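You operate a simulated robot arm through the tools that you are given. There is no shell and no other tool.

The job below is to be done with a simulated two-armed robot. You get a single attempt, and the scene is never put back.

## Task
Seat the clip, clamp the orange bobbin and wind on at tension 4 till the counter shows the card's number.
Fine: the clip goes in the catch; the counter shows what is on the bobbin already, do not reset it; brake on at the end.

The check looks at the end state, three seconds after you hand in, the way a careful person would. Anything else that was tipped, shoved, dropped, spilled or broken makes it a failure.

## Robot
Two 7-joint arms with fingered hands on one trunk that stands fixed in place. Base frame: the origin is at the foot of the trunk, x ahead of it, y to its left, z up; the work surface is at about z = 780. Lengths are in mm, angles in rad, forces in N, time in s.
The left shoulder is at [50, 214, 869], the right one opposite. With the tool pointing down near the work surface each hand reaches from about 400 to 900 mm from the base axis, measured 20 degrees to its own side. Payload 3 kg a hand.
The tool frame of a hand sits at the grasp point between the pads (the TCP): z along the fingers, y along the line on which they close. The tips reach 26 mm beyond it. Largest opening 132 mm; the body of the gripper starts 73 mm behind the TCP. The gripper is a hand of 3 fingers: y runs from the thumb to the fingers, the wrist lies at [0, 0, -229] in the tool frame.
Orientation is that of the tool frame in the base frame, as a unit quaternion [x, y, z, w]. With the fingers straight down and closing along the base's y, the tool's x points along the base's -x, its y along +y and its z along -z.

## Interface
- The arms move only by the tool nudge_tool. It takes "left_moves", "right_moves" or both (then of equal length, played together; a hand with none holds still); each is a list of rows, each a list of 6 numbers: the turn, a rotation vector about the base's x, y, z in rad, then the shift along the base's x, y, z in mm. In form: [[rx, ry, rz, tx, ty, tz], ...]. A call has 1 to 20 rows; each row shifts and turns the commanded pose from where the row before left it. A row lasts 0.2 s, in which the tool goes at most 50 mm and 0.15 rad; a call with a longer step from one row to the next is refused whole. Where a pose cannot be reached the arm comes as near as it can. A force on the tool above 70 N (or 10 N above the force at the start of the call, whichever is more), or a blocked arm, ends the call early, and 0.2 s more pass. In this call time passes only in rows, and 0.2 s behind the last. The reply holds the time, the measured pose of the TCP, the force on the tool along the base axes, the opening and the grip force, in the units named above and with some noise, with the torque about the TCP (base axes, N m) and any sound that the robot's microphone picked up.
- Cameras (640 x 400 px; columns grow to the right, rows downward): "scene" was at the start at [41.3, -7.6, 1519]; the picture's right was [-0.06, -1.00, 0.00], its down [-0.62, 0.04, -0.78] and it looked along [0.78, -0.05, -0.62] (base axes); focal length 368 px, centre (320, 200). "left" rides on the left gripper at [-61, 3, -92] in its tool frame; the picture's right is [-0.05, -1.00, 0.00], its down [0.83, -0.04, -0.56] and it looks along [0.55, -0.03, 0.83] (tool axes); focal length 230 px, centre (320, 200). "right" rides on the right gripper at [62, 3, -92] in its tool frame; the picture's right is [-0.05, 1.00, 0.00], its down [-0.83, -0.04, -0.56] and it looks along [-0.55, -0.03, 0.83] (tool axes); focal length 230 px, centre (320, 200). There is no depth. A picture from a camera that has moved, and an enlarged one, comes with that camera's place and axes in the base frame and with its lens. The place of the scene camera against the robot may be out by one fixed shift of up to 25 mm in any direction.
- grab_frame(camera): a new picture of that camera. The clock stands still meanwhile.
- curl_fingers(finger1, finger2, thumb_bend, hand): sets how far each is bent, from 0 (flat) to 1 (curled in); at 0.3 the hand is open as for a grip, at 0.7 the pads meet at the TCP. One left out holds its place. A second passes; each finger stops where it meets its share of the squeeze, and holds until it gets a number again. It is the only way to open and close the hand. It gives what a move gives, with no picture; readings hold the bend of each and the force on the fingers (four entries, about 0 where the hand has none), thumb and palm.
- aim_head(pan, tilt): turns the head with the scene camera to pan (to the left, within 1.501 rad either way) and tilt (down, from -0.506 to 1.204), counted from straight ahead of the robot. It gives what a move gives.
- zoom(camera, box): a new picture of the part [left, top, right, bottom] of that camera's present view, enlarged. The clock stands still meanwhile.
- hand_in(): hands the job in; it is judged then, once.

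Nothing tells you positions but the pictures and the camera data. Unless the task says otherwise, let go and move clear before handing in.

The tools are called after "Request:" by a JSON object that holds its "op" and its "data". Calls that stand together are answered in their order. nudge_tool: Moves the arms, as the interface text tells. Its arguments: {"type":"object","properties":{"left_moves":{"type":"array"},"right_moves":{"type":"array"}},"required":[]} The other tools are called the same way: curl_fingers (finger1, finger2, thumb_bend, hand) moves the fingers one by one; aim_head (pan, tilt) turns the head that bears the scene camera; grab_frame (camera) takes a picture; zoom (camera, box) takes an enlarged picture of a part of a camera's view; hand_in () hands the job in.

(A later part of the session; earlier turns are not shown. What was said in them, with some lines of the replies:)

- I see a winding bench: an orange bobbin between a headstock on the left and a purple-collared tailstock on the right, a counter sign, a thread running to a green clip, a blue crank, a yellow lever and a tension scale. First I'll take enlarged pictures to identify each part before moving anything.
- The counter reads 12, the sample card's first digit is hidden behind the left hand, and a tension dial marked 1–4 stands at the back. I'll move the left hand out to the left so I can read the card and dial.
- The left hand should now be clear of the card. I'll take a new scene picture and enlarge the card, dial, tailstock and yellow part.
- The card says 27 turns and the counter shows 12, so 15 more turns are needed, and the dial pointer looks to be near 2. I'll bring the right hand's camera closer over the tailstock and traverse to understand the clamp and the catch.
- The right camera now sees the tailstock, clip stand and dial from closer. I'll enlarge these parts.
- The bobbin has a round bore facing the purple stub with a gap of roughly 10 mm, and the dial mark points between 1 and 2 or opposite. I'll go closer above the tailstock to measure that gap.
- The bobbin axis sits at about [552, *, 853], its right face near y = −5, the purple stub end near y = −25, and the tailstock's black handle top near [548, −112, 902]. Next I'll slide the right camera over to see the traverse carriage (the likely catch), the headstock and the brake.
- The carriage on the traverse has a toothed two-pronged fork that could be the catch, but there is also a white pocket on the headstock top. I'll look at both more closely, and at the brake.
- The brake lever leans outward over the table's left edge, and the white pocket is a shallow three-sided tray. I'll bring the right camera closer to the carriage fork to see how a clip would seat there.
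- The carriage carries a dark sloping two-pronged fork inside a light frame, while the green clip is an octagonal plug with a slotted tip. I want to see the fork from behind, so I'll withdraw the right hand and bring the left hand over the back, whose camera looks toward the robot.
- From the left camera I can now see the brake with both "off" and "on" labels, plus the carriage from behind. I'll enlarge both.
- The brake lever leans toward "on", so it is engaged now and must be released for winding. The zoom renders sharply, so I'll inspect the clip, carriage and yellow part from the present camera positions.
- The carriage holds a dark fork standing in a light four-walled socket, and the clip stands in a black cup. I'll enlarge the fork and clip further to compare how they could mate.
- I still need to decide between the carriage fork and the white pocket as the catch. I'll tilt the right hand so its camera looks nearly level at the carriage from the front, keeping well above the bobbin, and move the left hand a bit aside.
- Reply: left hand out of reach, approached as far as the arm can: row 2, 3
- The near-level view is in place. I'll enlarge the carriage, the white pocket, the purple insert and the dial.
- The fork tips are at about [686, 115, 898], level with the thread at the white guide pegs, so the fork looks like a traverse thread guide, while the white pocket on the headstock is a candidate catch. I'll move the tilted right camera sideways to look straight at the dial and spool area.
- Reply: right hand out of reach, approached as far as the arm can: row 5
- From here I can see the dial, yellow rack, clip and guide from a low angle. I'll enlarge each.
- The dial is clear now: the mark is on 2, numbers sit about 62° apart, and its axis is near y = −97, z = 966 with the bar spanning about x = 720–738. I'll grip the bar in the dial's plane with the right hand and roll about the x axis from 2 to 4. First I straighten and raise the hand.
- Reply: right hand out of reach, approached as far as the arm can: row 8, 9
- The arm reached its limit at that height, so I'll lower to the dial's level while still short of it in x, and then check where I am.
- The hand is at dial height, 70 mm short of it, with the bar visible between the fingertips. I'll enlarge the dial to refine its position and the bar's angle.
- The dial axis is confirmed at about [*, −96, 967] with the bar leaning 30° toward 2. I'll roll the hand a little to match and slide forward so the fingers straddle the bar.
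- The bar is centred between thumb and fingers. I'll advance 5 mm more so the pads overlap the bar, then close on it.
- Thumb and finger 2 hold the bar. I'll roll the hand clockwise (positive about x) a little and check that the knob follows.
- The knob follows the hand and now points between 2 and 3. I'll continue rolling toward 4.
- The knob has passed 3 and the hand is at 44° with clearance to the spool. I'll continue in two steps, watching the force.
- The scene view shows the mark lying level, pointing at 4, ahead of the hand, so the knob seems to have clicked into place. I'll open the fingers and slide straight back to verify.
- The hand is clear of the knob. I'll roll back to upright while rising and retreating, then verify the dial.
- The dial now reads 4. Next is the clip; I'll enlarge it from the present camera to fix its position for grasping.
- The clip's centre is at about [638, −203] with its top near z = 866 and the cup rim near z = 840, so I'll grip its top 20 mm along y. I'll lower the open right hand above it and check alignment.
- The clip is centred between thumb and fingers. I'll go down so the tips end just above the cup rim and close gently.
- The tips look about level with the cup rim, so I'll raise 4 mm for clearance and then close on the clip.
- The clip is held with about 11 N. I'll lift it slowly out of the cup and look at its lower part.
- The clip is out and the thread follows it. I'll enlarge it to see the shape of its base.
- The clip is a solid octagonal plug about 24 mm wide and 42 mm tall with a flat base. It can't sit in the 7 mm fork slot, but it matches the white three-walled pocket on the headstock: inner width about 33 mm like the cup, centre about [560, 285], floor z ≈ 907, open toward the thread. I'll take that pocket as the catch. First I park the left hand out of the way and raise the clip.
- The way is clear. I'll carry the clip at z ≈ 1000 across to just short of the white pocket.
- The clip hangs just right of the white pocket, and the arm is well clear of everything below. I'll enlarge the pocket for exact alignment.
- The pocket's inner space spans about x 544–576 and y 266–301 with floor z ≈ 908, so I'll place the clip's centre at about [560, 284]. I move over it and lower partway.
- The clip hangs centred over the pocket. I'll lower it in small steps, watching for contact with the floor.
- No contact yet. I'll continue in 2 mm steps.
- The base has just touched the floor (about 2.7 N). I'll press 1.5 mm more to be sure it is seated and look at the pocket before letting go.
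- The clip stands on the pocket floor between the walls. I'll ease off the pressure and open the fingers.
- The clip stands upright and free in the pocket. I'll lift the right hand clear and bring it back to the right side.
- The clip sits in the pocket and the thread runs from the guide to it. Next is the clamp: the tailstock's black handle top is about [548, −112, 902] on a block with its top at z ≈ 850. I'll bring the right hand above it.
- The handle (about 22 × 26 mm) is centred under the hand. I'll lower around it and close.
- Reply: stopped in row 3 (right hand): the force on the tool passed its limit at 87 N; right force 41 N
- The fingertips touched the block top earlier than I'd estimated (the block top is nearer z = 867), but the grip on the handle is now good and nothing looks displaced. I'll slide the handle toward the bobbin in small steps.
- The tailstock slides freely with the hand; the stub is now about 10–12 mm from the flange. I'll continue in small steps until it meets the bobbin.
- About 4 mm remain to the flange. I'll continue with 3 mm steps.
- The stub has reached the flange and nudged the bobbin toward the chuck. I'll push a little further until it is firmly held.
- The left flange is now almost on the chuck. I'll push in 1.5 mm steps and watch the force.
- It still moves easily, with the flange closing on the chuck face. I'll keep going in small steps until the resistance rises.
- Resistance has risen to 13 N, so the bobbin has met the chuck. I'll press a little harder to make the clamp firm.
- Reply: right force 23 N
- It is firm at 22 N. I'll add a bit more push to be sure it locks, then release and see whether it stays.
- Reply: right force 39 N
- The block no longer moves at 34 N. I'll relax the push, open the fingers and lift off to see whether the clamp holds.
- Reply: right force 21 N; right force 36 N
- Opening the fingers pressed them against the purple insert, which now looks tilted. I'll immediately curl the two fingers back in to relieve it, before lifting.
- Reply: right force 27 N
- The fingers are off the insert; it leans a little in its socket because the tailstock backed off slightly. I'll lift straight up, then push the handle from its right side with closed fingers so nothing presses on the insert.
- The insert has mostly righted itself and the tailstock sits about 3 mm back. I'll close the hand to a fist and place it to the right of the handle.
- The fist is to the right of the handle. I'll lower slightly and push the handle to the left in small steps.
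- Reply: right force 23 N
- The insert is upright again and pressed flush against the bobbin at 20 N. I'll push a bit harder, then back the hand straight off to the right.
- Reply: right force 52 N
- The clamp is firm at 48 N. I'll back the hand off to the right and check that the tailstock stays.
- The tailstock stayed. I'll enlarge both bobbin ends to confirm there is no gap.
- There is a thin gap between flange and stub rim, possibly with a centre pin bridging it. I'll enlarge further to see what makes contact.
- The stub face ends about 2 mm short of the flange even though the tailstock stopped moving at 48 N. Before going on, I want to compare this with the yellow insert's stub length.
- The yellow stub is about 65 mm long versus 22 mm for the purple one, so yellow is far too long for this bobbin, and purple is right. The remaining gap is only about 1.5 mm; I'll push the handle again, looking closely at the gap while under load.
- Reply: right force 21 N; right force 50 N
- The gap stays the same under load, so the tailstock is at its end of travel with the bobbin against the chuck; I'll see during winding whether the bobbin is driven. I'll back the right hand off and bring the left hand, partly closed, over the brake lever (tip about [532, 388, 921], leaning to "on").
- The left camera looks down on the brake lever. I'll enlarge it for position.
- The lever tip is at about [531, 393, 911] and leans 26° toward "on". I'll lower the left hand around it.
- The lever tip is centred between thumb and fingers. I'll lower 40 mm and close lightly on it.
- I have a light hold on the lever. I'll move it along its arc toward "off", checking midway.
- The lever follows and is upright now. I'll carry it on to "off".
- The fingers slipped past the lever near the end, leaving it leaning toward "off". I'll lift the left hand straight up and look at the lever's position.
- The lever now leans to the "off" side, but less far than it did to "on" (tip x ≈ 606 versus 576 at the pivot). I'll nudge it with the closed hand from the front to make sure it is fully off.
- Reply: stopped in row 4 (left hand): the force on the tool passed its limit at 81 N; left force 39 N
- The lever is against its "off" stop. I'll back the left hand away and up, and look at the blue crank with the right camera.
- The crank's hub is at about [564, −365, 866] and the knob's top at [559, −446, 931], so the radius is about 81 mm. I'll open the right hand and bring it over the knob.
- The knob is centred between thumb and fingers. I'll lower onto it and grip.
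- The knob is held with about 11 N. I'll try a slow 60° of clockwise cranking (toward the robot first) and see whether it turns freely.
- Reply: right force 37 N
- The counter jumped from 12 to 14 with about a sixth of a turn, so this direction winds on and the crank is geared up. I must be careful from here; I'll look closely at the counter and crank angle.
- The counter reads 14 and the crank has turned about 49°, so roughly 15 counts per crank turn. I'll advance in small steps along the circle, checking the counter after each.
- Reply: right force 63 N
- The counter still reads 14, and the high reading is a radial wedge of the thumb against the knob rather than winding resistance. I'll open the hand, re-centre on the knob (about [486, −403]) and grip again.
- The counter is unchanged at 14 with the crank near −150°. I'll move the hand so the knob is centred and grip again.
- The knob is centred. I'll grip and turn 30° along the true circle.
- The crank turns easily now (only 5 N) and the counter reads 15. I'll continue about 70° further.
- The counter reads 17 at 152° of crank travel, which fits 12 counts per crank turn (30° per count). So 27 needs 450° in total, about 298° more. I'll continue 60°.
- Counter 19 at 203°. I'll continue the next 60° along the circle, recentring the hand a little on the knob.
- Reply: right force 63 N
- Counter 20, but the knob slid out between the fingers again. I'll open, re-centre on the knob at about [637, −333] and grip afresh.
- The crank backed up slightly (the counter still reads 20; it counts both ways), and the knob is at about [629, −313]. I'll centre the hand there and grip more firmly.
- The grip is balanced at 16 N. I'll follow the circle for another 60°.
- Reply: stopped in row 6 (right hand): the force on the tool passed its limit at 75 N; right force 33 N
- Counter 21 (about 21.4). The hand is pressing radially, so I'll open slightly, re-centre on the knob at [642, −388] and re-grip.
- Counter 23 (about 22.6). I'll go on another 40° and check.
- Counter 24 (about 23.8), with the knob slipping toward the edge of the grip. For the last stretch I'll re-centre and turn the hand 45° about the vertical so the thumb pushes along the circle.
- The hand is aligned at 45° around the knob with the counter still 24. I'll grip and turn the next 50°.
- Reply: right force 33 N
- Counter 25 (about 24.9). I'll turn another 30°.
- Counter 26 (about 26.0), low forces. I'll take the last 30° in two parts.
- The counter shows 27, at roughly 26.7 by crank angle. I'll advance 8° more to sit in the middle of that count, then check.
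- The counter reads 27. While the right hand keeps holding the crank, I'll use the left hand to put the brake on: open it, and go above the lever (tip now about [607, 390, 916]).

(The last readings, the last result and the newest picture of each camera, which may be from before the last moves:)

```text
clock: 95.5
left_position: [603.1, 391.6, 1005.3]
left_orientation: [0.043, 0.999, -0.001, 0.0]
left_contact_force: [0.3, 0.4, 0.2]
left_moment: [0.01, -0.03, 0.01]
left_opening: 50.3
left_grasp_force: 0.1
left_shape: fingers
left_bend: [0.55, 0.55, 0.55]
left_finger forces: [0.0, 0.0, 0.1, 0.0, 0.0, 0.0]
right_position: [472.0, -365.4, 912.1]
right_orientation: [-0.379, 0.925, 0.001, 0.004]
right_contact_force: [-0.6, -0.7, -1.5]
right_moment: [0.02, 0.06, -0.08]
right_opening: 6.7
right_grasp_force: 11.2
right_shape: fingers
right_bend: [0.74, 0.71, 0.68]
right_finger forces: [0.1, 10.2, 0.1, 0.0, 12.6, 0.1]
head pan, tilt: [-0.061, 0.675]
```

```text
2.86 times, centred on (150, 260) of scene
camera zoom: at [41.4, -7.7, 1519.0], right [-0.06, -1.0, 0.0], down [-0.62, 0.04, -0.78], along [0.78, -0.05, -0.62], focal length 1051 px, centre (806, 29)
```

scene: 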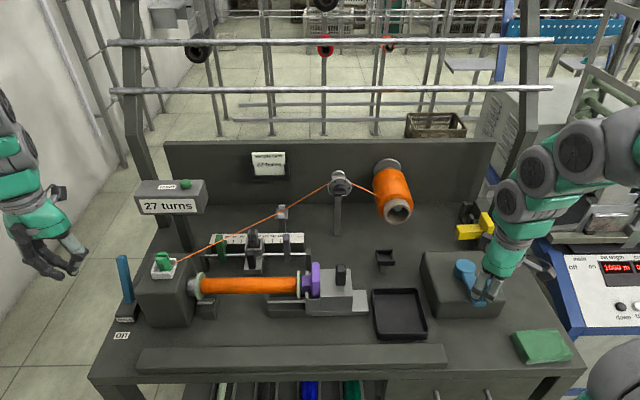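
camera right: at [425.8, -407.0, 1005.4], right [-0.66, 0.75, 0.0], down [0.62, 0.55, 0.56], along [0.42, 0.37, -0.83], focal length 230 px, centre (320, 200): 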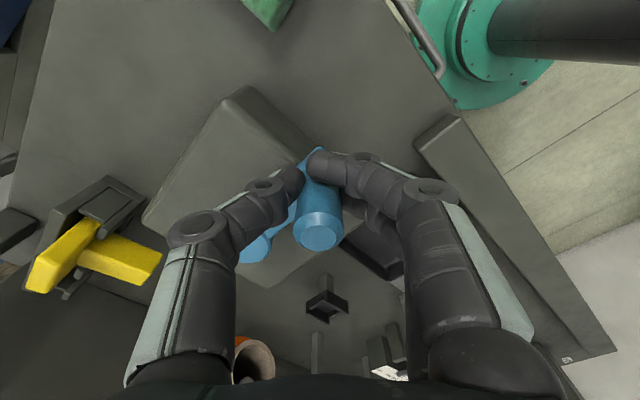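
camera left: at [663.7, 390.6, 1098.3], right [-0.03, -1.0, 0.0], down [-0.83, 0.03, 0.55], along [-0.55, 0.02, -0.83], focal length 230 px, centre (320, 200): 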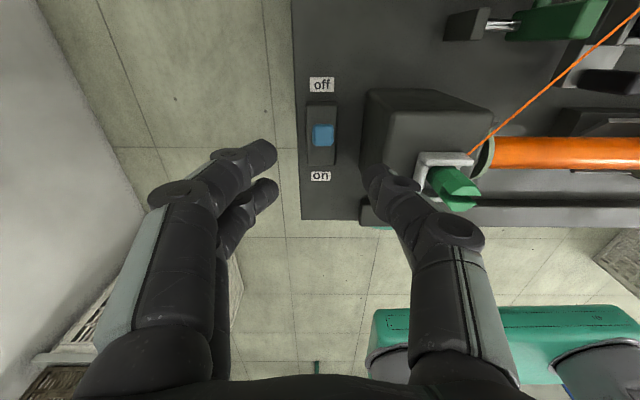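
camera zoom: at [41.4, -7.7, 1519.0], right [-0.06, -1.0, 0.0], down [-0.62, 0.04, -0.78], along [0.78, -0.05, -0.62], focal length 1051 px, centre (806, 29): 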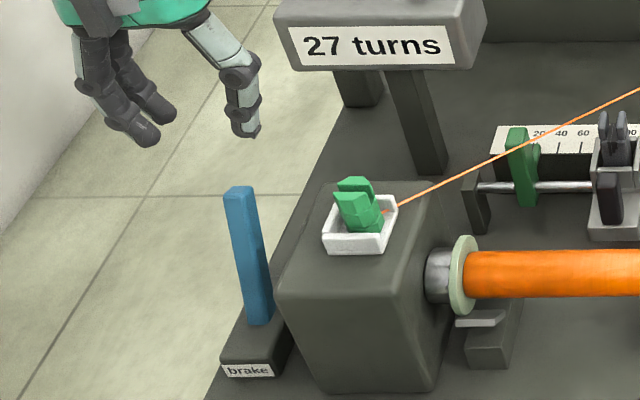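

The lever tip is at about [605, 390, 916], right between thumb and fingers. I'll lower and grip it.

Request:
{"op": "nudge_tool", "data": {"left_moves": [[0, 0, 0, 0.5, 0, -35], [0, 0, 0, 0.5, 0, -35], [0, 0, 0, 0, 0, -26]]}}

Request:
{"op": "curl_fingers", "data": {"hand": "left", "finger1": 0.74, "finger2": 0.74, "thumb_bend": 0.74}}

Request:
{"op": "grab_frame", "data": {"camera": "left"}}

```text
clock: 96.3
left_position: [602.6, 392.2, 908.9]
left_orientation: [0.043, 0.999, -0.001, 0.0]
left_contact_force: [-0.2, -1.2, 0.5]
left_moment: [0.03, -0.05, 0.0]
left_opening: 50.4
left_grasp_force: 0.0
left_shape: fingers
left_bend: [0.55, 0.55, 0.55]
left_finger forces: [0.0, 0.0, 0.1, 0.0, 0.0, 0.1]
right_position: [472.2, -364.7, 912.4]
right_orientation: [-0.38, 0.925, 0.001, 0.005]
right_contact_force: [-1.1, -1.3, -1.7]
right_moment: [0.03, 0.03, -0.08]
right_opening: 6.2
right_grasp_force: 11.3
right_shape: fingers
right_bend: [0.74, 0.71, 0.68]
right_finger forces: [0.1, 10.0, 0.0, 0.0, 12.1, 0.0]
head pan, tilt: [-0.061, 0.675]
```

```text
clock: 97.3
left_position: [603.5, 392.5, 908.9]
left_orientation: [0.043, 0.999, 0.0, 0.0]
left_contact_force: [-3.3, -6.6, -8.9]
left_moment: [-0.1, 0.03, -0.11]
left_opening: 9.1
left_grasp_force: 10.0
left_shape: fingers
left_bend: [0.73, 0.71, 0.67]
left_finger forces: [1.9, 5.0, 0.0, 0.0, 12.2, 0.1]
right_position: [472.9, -365.5, 911.8]
right_orientation: [-0.379, 0.925, 0.0, 0.005]
right_contact_force: [-1.3, -1.3, -0.8]
right_moment: [0.01, 0.02, -0.01]
right_opening: 6.7
right_grasp_force: 11.2
right_shape: fingers
right_bend: [0.74, 0.71, 0.68]
right_finger forces: [0.0, 10.0, 0.0, 0.0, 11.8, 0.1]
head pan, tilt: [-0.061, 0.675]
```

```text
taken
camera left: at [664.1, 390.2, 1001.7], right [-0.03, -1.0, 0.0], down [-0.83, 0.03, 0.56], along [-0.56, 0.02, -0.83], focal length 230 px, centre (320, 200)
```

left: 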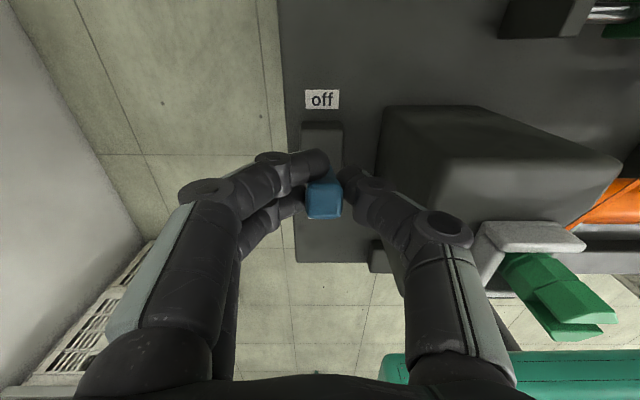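

The lever is held, with one finger curled behind it. I'll pull it along its arc to "on".

Request:
{"op": "nudge_tool", "data": {"left_moves": [[0, 0, 0, -12, 0, 3], [0, 0, 0, -12, 0, 1.5], [0, 0, 0, -12, 0, 0], [0, 0, 0, -12, 0, -2], [0, 0, 0, -11, 0, -3], [0, 0, 0, -10, 0, -4]]}}

Request:
{"op": "grab_frame", "data": {"camera": "left"}}

Request:
{"op": "zoom", "data": {"camera": "scene", "box": [80, 190, 220, 330]}}

```text
clock: 98.7
left_position: [540.4, 390.9, 907.7]
left_orientation: [0.045, 0.999, 0.002, 0.007]
left_contact_force: [51.5, -3.7, 10.9]
left_moment: [-0.09, -1.13, -0.03]
left_opening: 5.4
left_grasp_force: 29.7
left_shape: fingers
left_bend: [0.74, 0.71, 0.69]
left_finger forces: [39.2, 8.7, 0.0, 0.0, 11.1, 0.0]
right_position: [473.0, -366.3, 912.6]
right_orientation: [-0.378, 0.926, 0.001, 0.005]
right_contact_force: [2.5, 2.1, -0.5]
right_moment: [0.05, -0.02, -0.04]
right_opening: 6.3
right_grasp_force: 10.3
right_shape: fingers
right_bend: [0.74, 0.71, 0.68]
right_finger forces: [0.1, 10.1, 0.1, 0.0, 10.4, 0.1]
head pan, tilt: [-0.061, 0.675]
```

```text
taken
camera left: at [600.1, 389.2, 1001.2], right [-0.04, -1.0, 0.0], down [-0.84, 0.03, 0.54], along [-0.54, 0.02, -0.84], focal length 230 px, centre (320, 200)
```

left: 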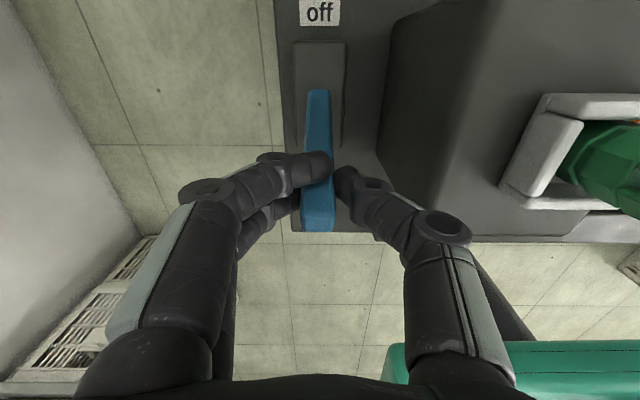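

```text
2.86 times, centred on (150, 260) of scene
camera zoom: at [42.1, -7.8, 1519.0], right [-0.06, -1.0, 0.0], down [-0.62, 0.04, -0.78], along [0.78, -0.05, -0.62], focal length 1051 px, centre (806, 29)
```

zoom: 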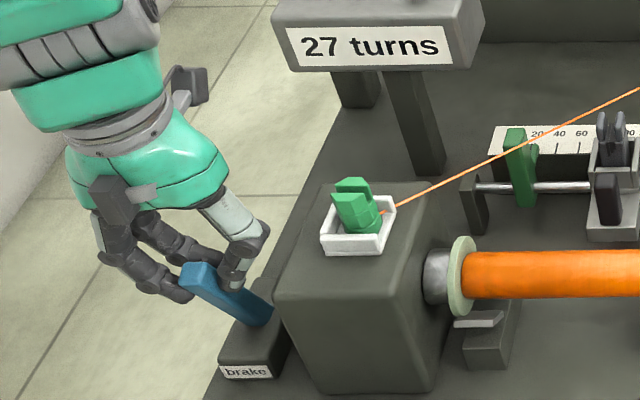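

The lever is against the "on" stop and the counter still shows 27. I'll open the left hand and lift away.

Request:
{"op": "curl_fingers", "data": {"hand": "left", "finger1": 0.5, "finger2": 0.5, "thumb_bend": 0.53}}

Request:
{"op": "nudge_tool", "data": {"left_moves": [[0, 0, 0, 0, 2, 15], [0, 0, 0, 0, 2, 30], [0, 0, 0, -5, 5, 40], [0, 0, 0, -20, 20, 40]]}}

Request:
{"op": "grab_frame", "data": {"camera": "left"}}

Request:
{"op": "zoom", "data": {"camera": "scene", "box": [80, 190, 220, 330]}}

```text
clock: 99.2
left_position: [538.8, 392.6, 907.8]
left_orientation: [0.043, 0.999, 0.0, 0.009]
left_contact_force: [23.5, -7.0, 8.1]
left_moment: [-0.07, -0.55, -0.24]
left_opening: 34.1
left_grasp_force: 12.9
left_shape: fingers
left_bend: [0.78, 0.5, 0.53]
left_finger forces: [25.7, 0.1, 0.1, 0.0, 0.1, 0.0]
right_position: [472.9, -365.4, 912.5]
right_orientation: [-0.38, 0.925, 0.0, 0.005]
right_contact_force: [-2.0, -3.5, -2.8]
right_moment: [-0.09, 0.03, -0.05]
right_opening: 6.5
right_grasp_force: 11.3
right_shape: fingers
right_bend: [0.74, 0.71, 0.68]
right_finger forces: [0.0, 9.3, 0.0, 0.0, 13.0, 0.0]
head pan, tilt: [-0.061, 0.675]
stopped (left hand): the force on the tool passed its limit at 71 N (the readings are from after the stop); the commanded pose is now the measured one
```

```text
clock: 100.2
left_position: [512.0, 421.6, 1032.0]
left_orientation: [0.045, 0.999, 0.0, 0.005]
left_contact_force: [-0.3, -0.8, -0.7]
left_moment: [0.03, 0.01, -0.04]
left_opening: 62.3
left_grasp_force: 0.1
left_shape: fingers
left_bend: [0.5, 0.5, 0.53]
left_finger forces: [0.0, 0.1, 0.0, 0.0, 0.0, 0.0]
right_position: [472.3, -363.7, 913.3]
right_orientation: [-0.379, 0.925, 0.001, 0.005]
right_contact_force: [-0.7, 0.5, -2.8]
right_moment: [0.01, 0.02, -0.05]
right_opening: 5.9
right_grasp_force: 10.4
right_shape: fingers
right_bend: [0.74, 0.71, 0.68]
right_finger forces: [0.0, 9.9, 0.0, 0.0, 10.8, 0.0]
head pan, tilt: [-0.061, 0.675]
```

```text
taken
camera left: at [572.4, 419.0, 1124.6], right [-0.03, -1.0, 0.0], down [-0.84, 0.03, 0.55], along [-0.55, 0.02, -0.84], focal length 230 px, centre (320, 200)
```

left: 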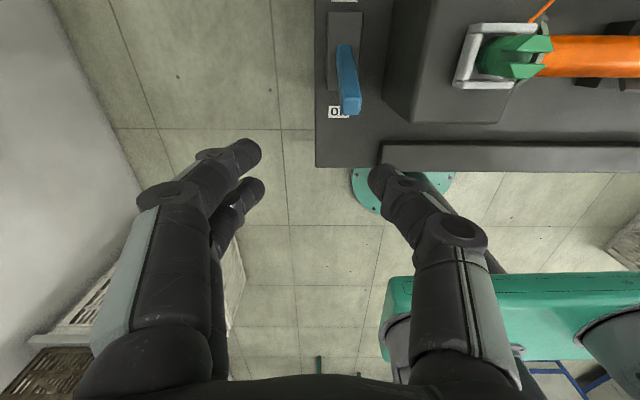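

```text
2.86 times, centred on (150, 260) of scene
camera zoom: at [41.3, -7.6, 1519.0], right [-0.06, -1.0, 0.0], down [-0.62, 0.04, -0.78], along [0.78, -0.05, -0.62], focal length 1051 px, centre (806, 29)
```

zoom: 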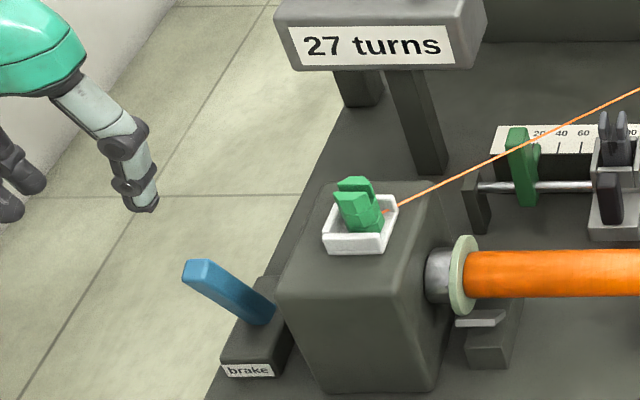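

The brake lever is back at "on". Now I'll release the crank with the right hand and lift clear.

Request:
{"op": "curl_fingers", "data": {"hand": "right", "finger1": 0.53, "finger2": 0.53, "thumb_bend": 0.53}}

Request:
{"op": "nudge_tool", "data": {"right_moves": [[0, 0, 0, 0, 0, 20], [0, 0, 0, 0, 0, 35], [0, 0, 0, 0, 0, 40], [0, 0, 0, -5, -20, 35]]}}

Request:
{"op": "grab_frame", "data": {"camera": "scene"}}

Request:
{"op": "zoom", "data": {"camera": "scene", "box": [80, 240, 240, 340]}}

Request:
{"op": "zoom", "data": {"camera": "scene", "box": [130, 175, 210, 225]}}

```text
clock: 101.2
left_position: [512.5, 420.9, 1031.2]
left_orientation: [0.044, 0.999, 0.0, 0.004]
left_contact_force: [0.4, -0.5, 0.2]
left_moment: [-0.02, 0.01, -0.01]
left_opening: 62.6
left_grasp_force: 0.1
left_shape: fingers
left_bend: [0.5, 0.5, 0.53]
left_finger forces: [0.0, 0.0, 0.1, 0.0, 0.0, 0.1]
right_position: [473.5, -364.7, 914.6]
right_orientation: [-0.379, 0.925, 0.0, 0.005]
right_contact_force: [-0.3, 0.0, 0.1]
right_moment: [-0.02, 0.0, 0.02]
right_opening: 57.1
right_grasp_force: 0.0
right_shape: fingers
right_bend: [0.53, 0.53, 0.53]
right_finger forces: [0.1, 0.1, 0.0, 0.1, 0.1, 0.0]
head pan, tilt: [-0.061, 0.675]
```

```text
clock: 102.2
left_position: [512.7, 420.9, 1030.3]
left_orientation: [0.044, 0.999, 0.0, 0.004]
left_contact_force: [0.2, 0.9, -0.8]
left_moment: [0.02, 0.01, 0.0]
left_opening: 62.2
left_grasp_force: 0.1
left_shape: fingers
left_bend: [0.5, 0.5, 0.53]
left_finger forces: [0.1, 0.1, 0.1, 0.0, 0.1, 0.0]
right_position: [468.2, -385.5, 1043.8]
right_orientation: [-0.38, 0.925, 0.002, 0.005]
right_contact_force: [0.0, 0.7, -0.5]
right_moment: [-0.01, 0.0, -0.02]
right_opening: 57.1
right_grasp_force: 0.1
right_shape: fingers
right_bend: [0.53, 0.53, 0.53]
right_finger forces: [0.1, 0.1, 0.0, 0.0, 0.0, 0.0]
head pan, tilt: [-0.061, 0.675]
```

```text
taken
```

scene: 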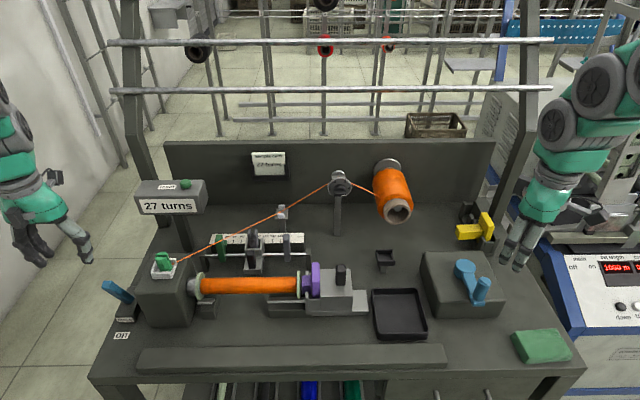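

```text
4.00 times, centred on (160, 290) of scene
camera zoom: at [41.3, -7.6, 1519.0], right [-0.06, -1.0, 0.0], down [-0.62, 0.04, -0.78], along [0.78, -0.05, -0.62], focal length 1471 px, centre (960, -160)
```

zoom: 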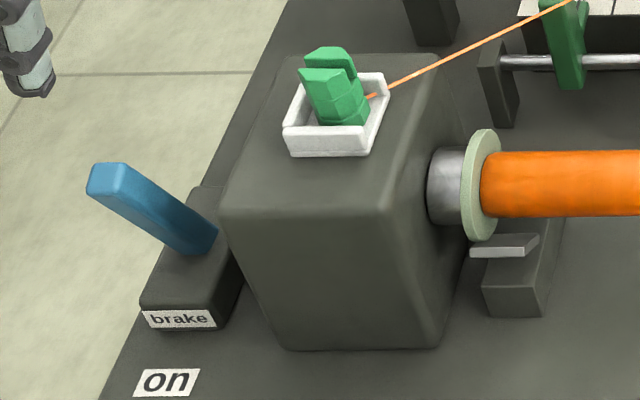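

```text
8.00 times, centred on (170, 200) of scene
camera zoom: at [41.3, -7.6, 1519.0], right [-0.06, -1.0, 0.0], down [-0.62, 0.04, -0.78], along [0.78, -0.05, -0.62], focal length 2943 px, centre (1520, 200)
```

zoom: 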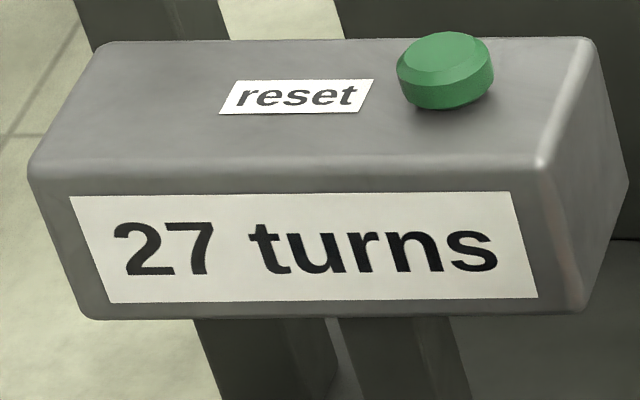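

The counter holds at 27, the brake is on, the clip is in the pocket, and the orange winding on the bobbin is visibly thicker. I'll check the bobbin's right end and the rest of the bench closely.

Request:
{"op": "zoom", "data": {"camera": "scene", "box": [286, 255, 334, 305]}}

Request:
{"op": "zoom", "data": {"camera": "scene", "box": [300, 266, 324, 290]}}

Request:
{"op": "zoom", "data": {"camera": "scene", "box": [180, 230, 380, 330]}}

Request:
{"op": "zoom", "data": {"camera": "scene", "box": [230, 140, 430, 265]}}

Request:
{"op": "zoom", "data": {"camera": "scene", "box": [140, 240, 200, 290]}}

```text
8.00 times, centred on (310, 280) of scene
camera zoom: at [41.3, -7.6, 1519.0], right [-0.06, -1.0, 0.0], down [-0.62, 0.04, -0.78], along [0.78, -0.05, -0.62], focal length 2943 px, centre (400, -440)
```

zoom: 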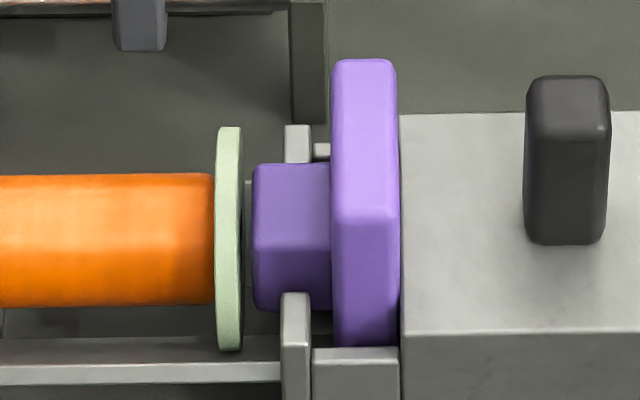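

```text
16.00 times, centred on (312, 278) of scene
camera zoom: at [41.3, -7.6, 1519.0], right [-0.06, -1.0, 0.0], down [-0.62, 0.04, -0.78], along [0.78, -0.05, -0.62], focal length 5885 px, centre (448, -1048)
```

zoom: 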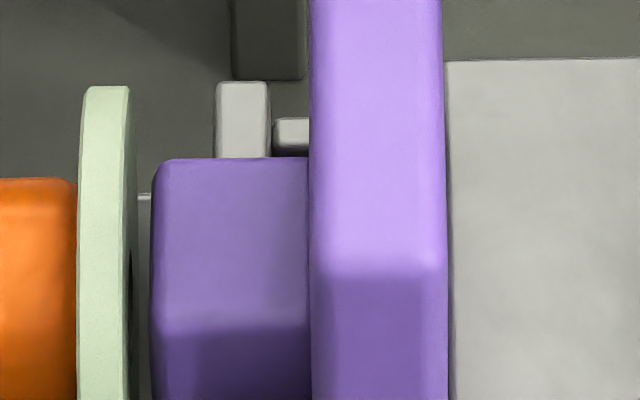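

```text
3.20 times, centred on (280, 280) of scene
camera zoom: at [41.3, -7.6, 1519.0], right [-0.06, -1.0, 0.0], down [-0.62, 0.04, -0.78], along [0.78, -0.05, -0.62], focal length 1177 px, centre (448, -56)
```

zoom: 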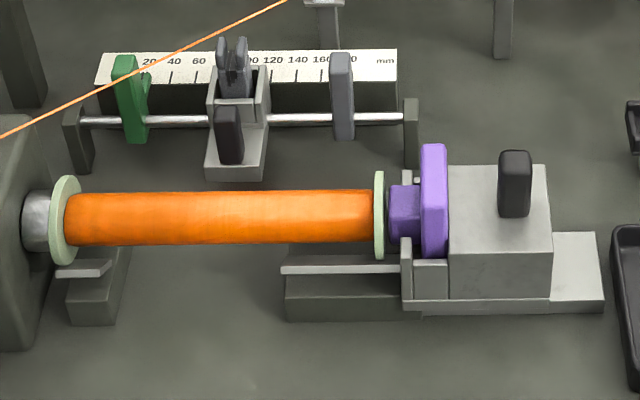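

```text
3.20 times, centred on (330, 202) of scene
camera zoom: at [41.3, -7.6, 1519.0], right [-0.06, -1.0, 0.0], down [-0.62, 0.04, -0.78], along [0.78, -0.05, -0.62], focal length 1177 px, centre (288, 192)
```

zoom: 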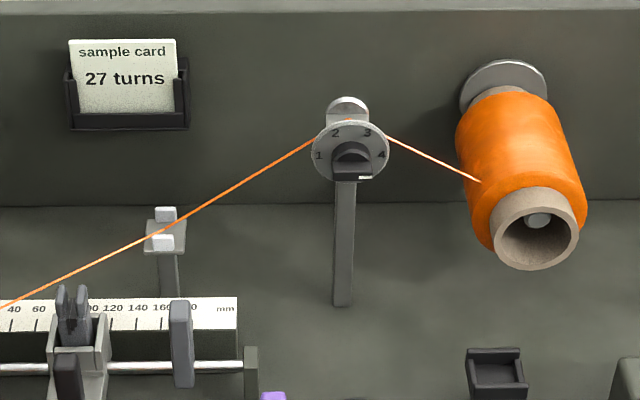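

```text
8.00 times, centred on (170, 265) of scene
camera zoom: at [41.3, -7.6, 1519.0], right [-0.06, -1.0, 0.0], down [-0.62, 0.04, -0.78], along [0.78, -0.05, -0.62], focal length 2943 px, centre (1520, -320)
```

zoom: 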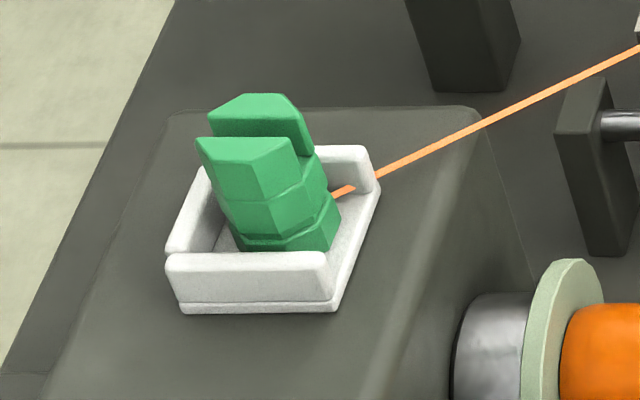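

Everything is in its final state: clip upright in the pocket, bobbin between chuck and tailstock and wound, dial at 4, counter 27, brake on. I'll move both hands well clear and take a last look.

Request:
{"op": "nudge_tool", "data": {"left_moves": [[0, 0, 0, -20, 10, 30], [0, 0, 0, -30, 10, 30], [0, 0, 0, -30, 10, 30], [0, 0, 0, -30, 10, 20]], "right_moves": [[0, 0, 0, -10, -5, 35], [0, 0, 0, -20, -5, 35], [0, 0, 0, -20, 0, 30], [0, 0, 0, -20, 0, 20]]}}

Request:
{"op": "grab_frame", "data": {"camera": "scene"}}

Request:
{"op": "zoom", "data": {"camera": "scene", "box": [90, 170, 330, 340]}}

Request:
{"op": "zoom", "data": {"camera": "scene", "box": [350, 180, 590, 370]}}

```text
clock: 103.2
left_position: [399.4, 461.2, 1142.4]
left_orientation: [0.044, 0.999, 0.001, 0.004]
left_contact_force: [0.1, 0.0, 0.4]
left_moment: [-0.02, 0.01, 0.0]
left_opening: 62.4
left_grasp_force: 0.1
left_shape: fingers
left_bend: [0.5, 0.5, 0.53]
left_finger forces: [0.0, 0.0, 0.0, 0.1, 0.0, 0.1]
right_position: [397.7, -395.7, 1163.6]
right_orientation: [-0.379, 0.925, 0.001, 0.006]
right_contact_force: [-0.2, -0.4, -0.1]
right_moment: [-0.02, -0.01, 0.01]
right_opening: 57.4
right_grasp_force: 0.1
right_shape: fingers
right_bend: [0.53, 0.53, 0.53]
right_finger forces: [0.1, 0.1, 0.1, 0.1, 0.0, 0.1]
head pan, tilt: [-0.061, 0.675]
```

```text
taken
```

scene: 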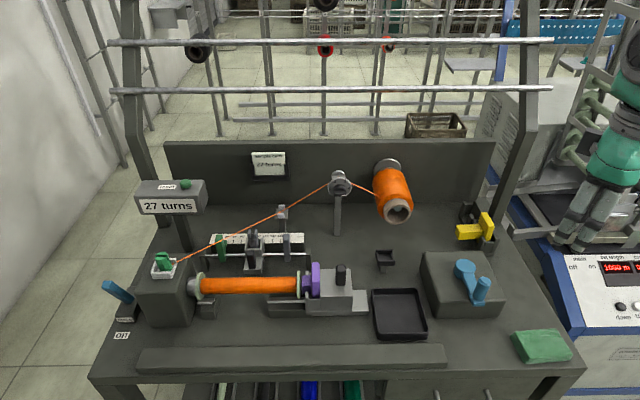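

```text
2.35 times, centred on (210, 255) of scene
camera zoom: at [41.3, -7.6, 1519.0], right [-0.06, -1.0, 0.0], down [-0.62, 0.04, -0.78], along [0.78, -0.05, -0.62], focal length 866 px, centre (579, 71)
```

zoom: 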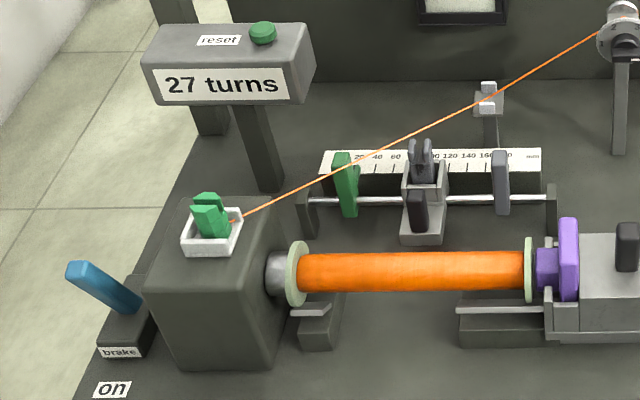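

```text
2.11 times, centred on (470, 275) of scene
camera zoom: at [41.3, -7.6, 1519.0], right [-0.06, -1.0, 0.0], down [-0.62, 0.04, -0.78], along [0.78, -0.05, -0.62], focal length 774 px, centre (4, 42)
```

zoom: 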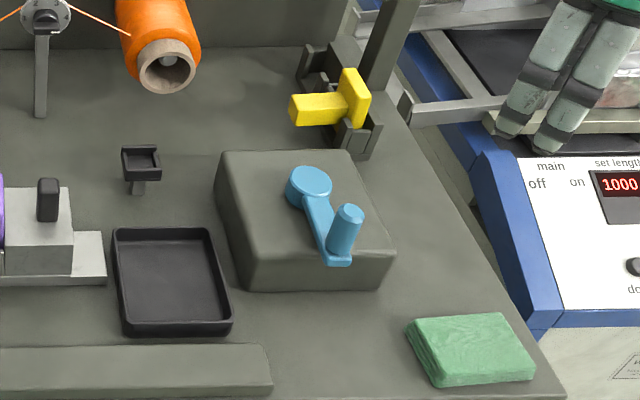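

The bench is as wanted: the clip is in the catch pocket, the orange bobbin is held between chuck and tailstock, the dial is at 4, the counter reads 27, the brake is on, nothing else has moved, and both hands are clear. I'm handing it in.

Request:
{"op": "hand_in", "data": {}}

```text
The job is handed in.
```

I've handed the job in. The counter reads 27 turns, as on the card, the tension dial is at 4 and the brake is on. I never touched the reset, and both hands are clear of the bench. The score isn't back yet, and two points could still count against it.

- **Clip:** I stood the green clip in the white three-walled pocket on top of the headstock and took that to be the catch. Nothing is labelled "catch". I chose the pocket because it fits the clip's solid base, and the fork on the traverse carriage has only a 7 mm slot. No click or other sound confirmed it had seated.
- **Clamp:** I pushed the tailstock to the end of its travel at about 48 N, and it stayed there. About 1.5–2 mm still shows between the purple insert and the bobbin's right flange. The orange winding did get visibly thicker while I cranked, so the bobbin was being wound.

**Contacts along the way:**
- The right fingers came down on the tailstock block at about 87 N.
- Opening the hand tilted the purple insert, and the next push set it upright again.
- I pushed the brake lever against its "off" stop at about 81 N.

In the last pictures nothing else had been moved, tipped or dropped.
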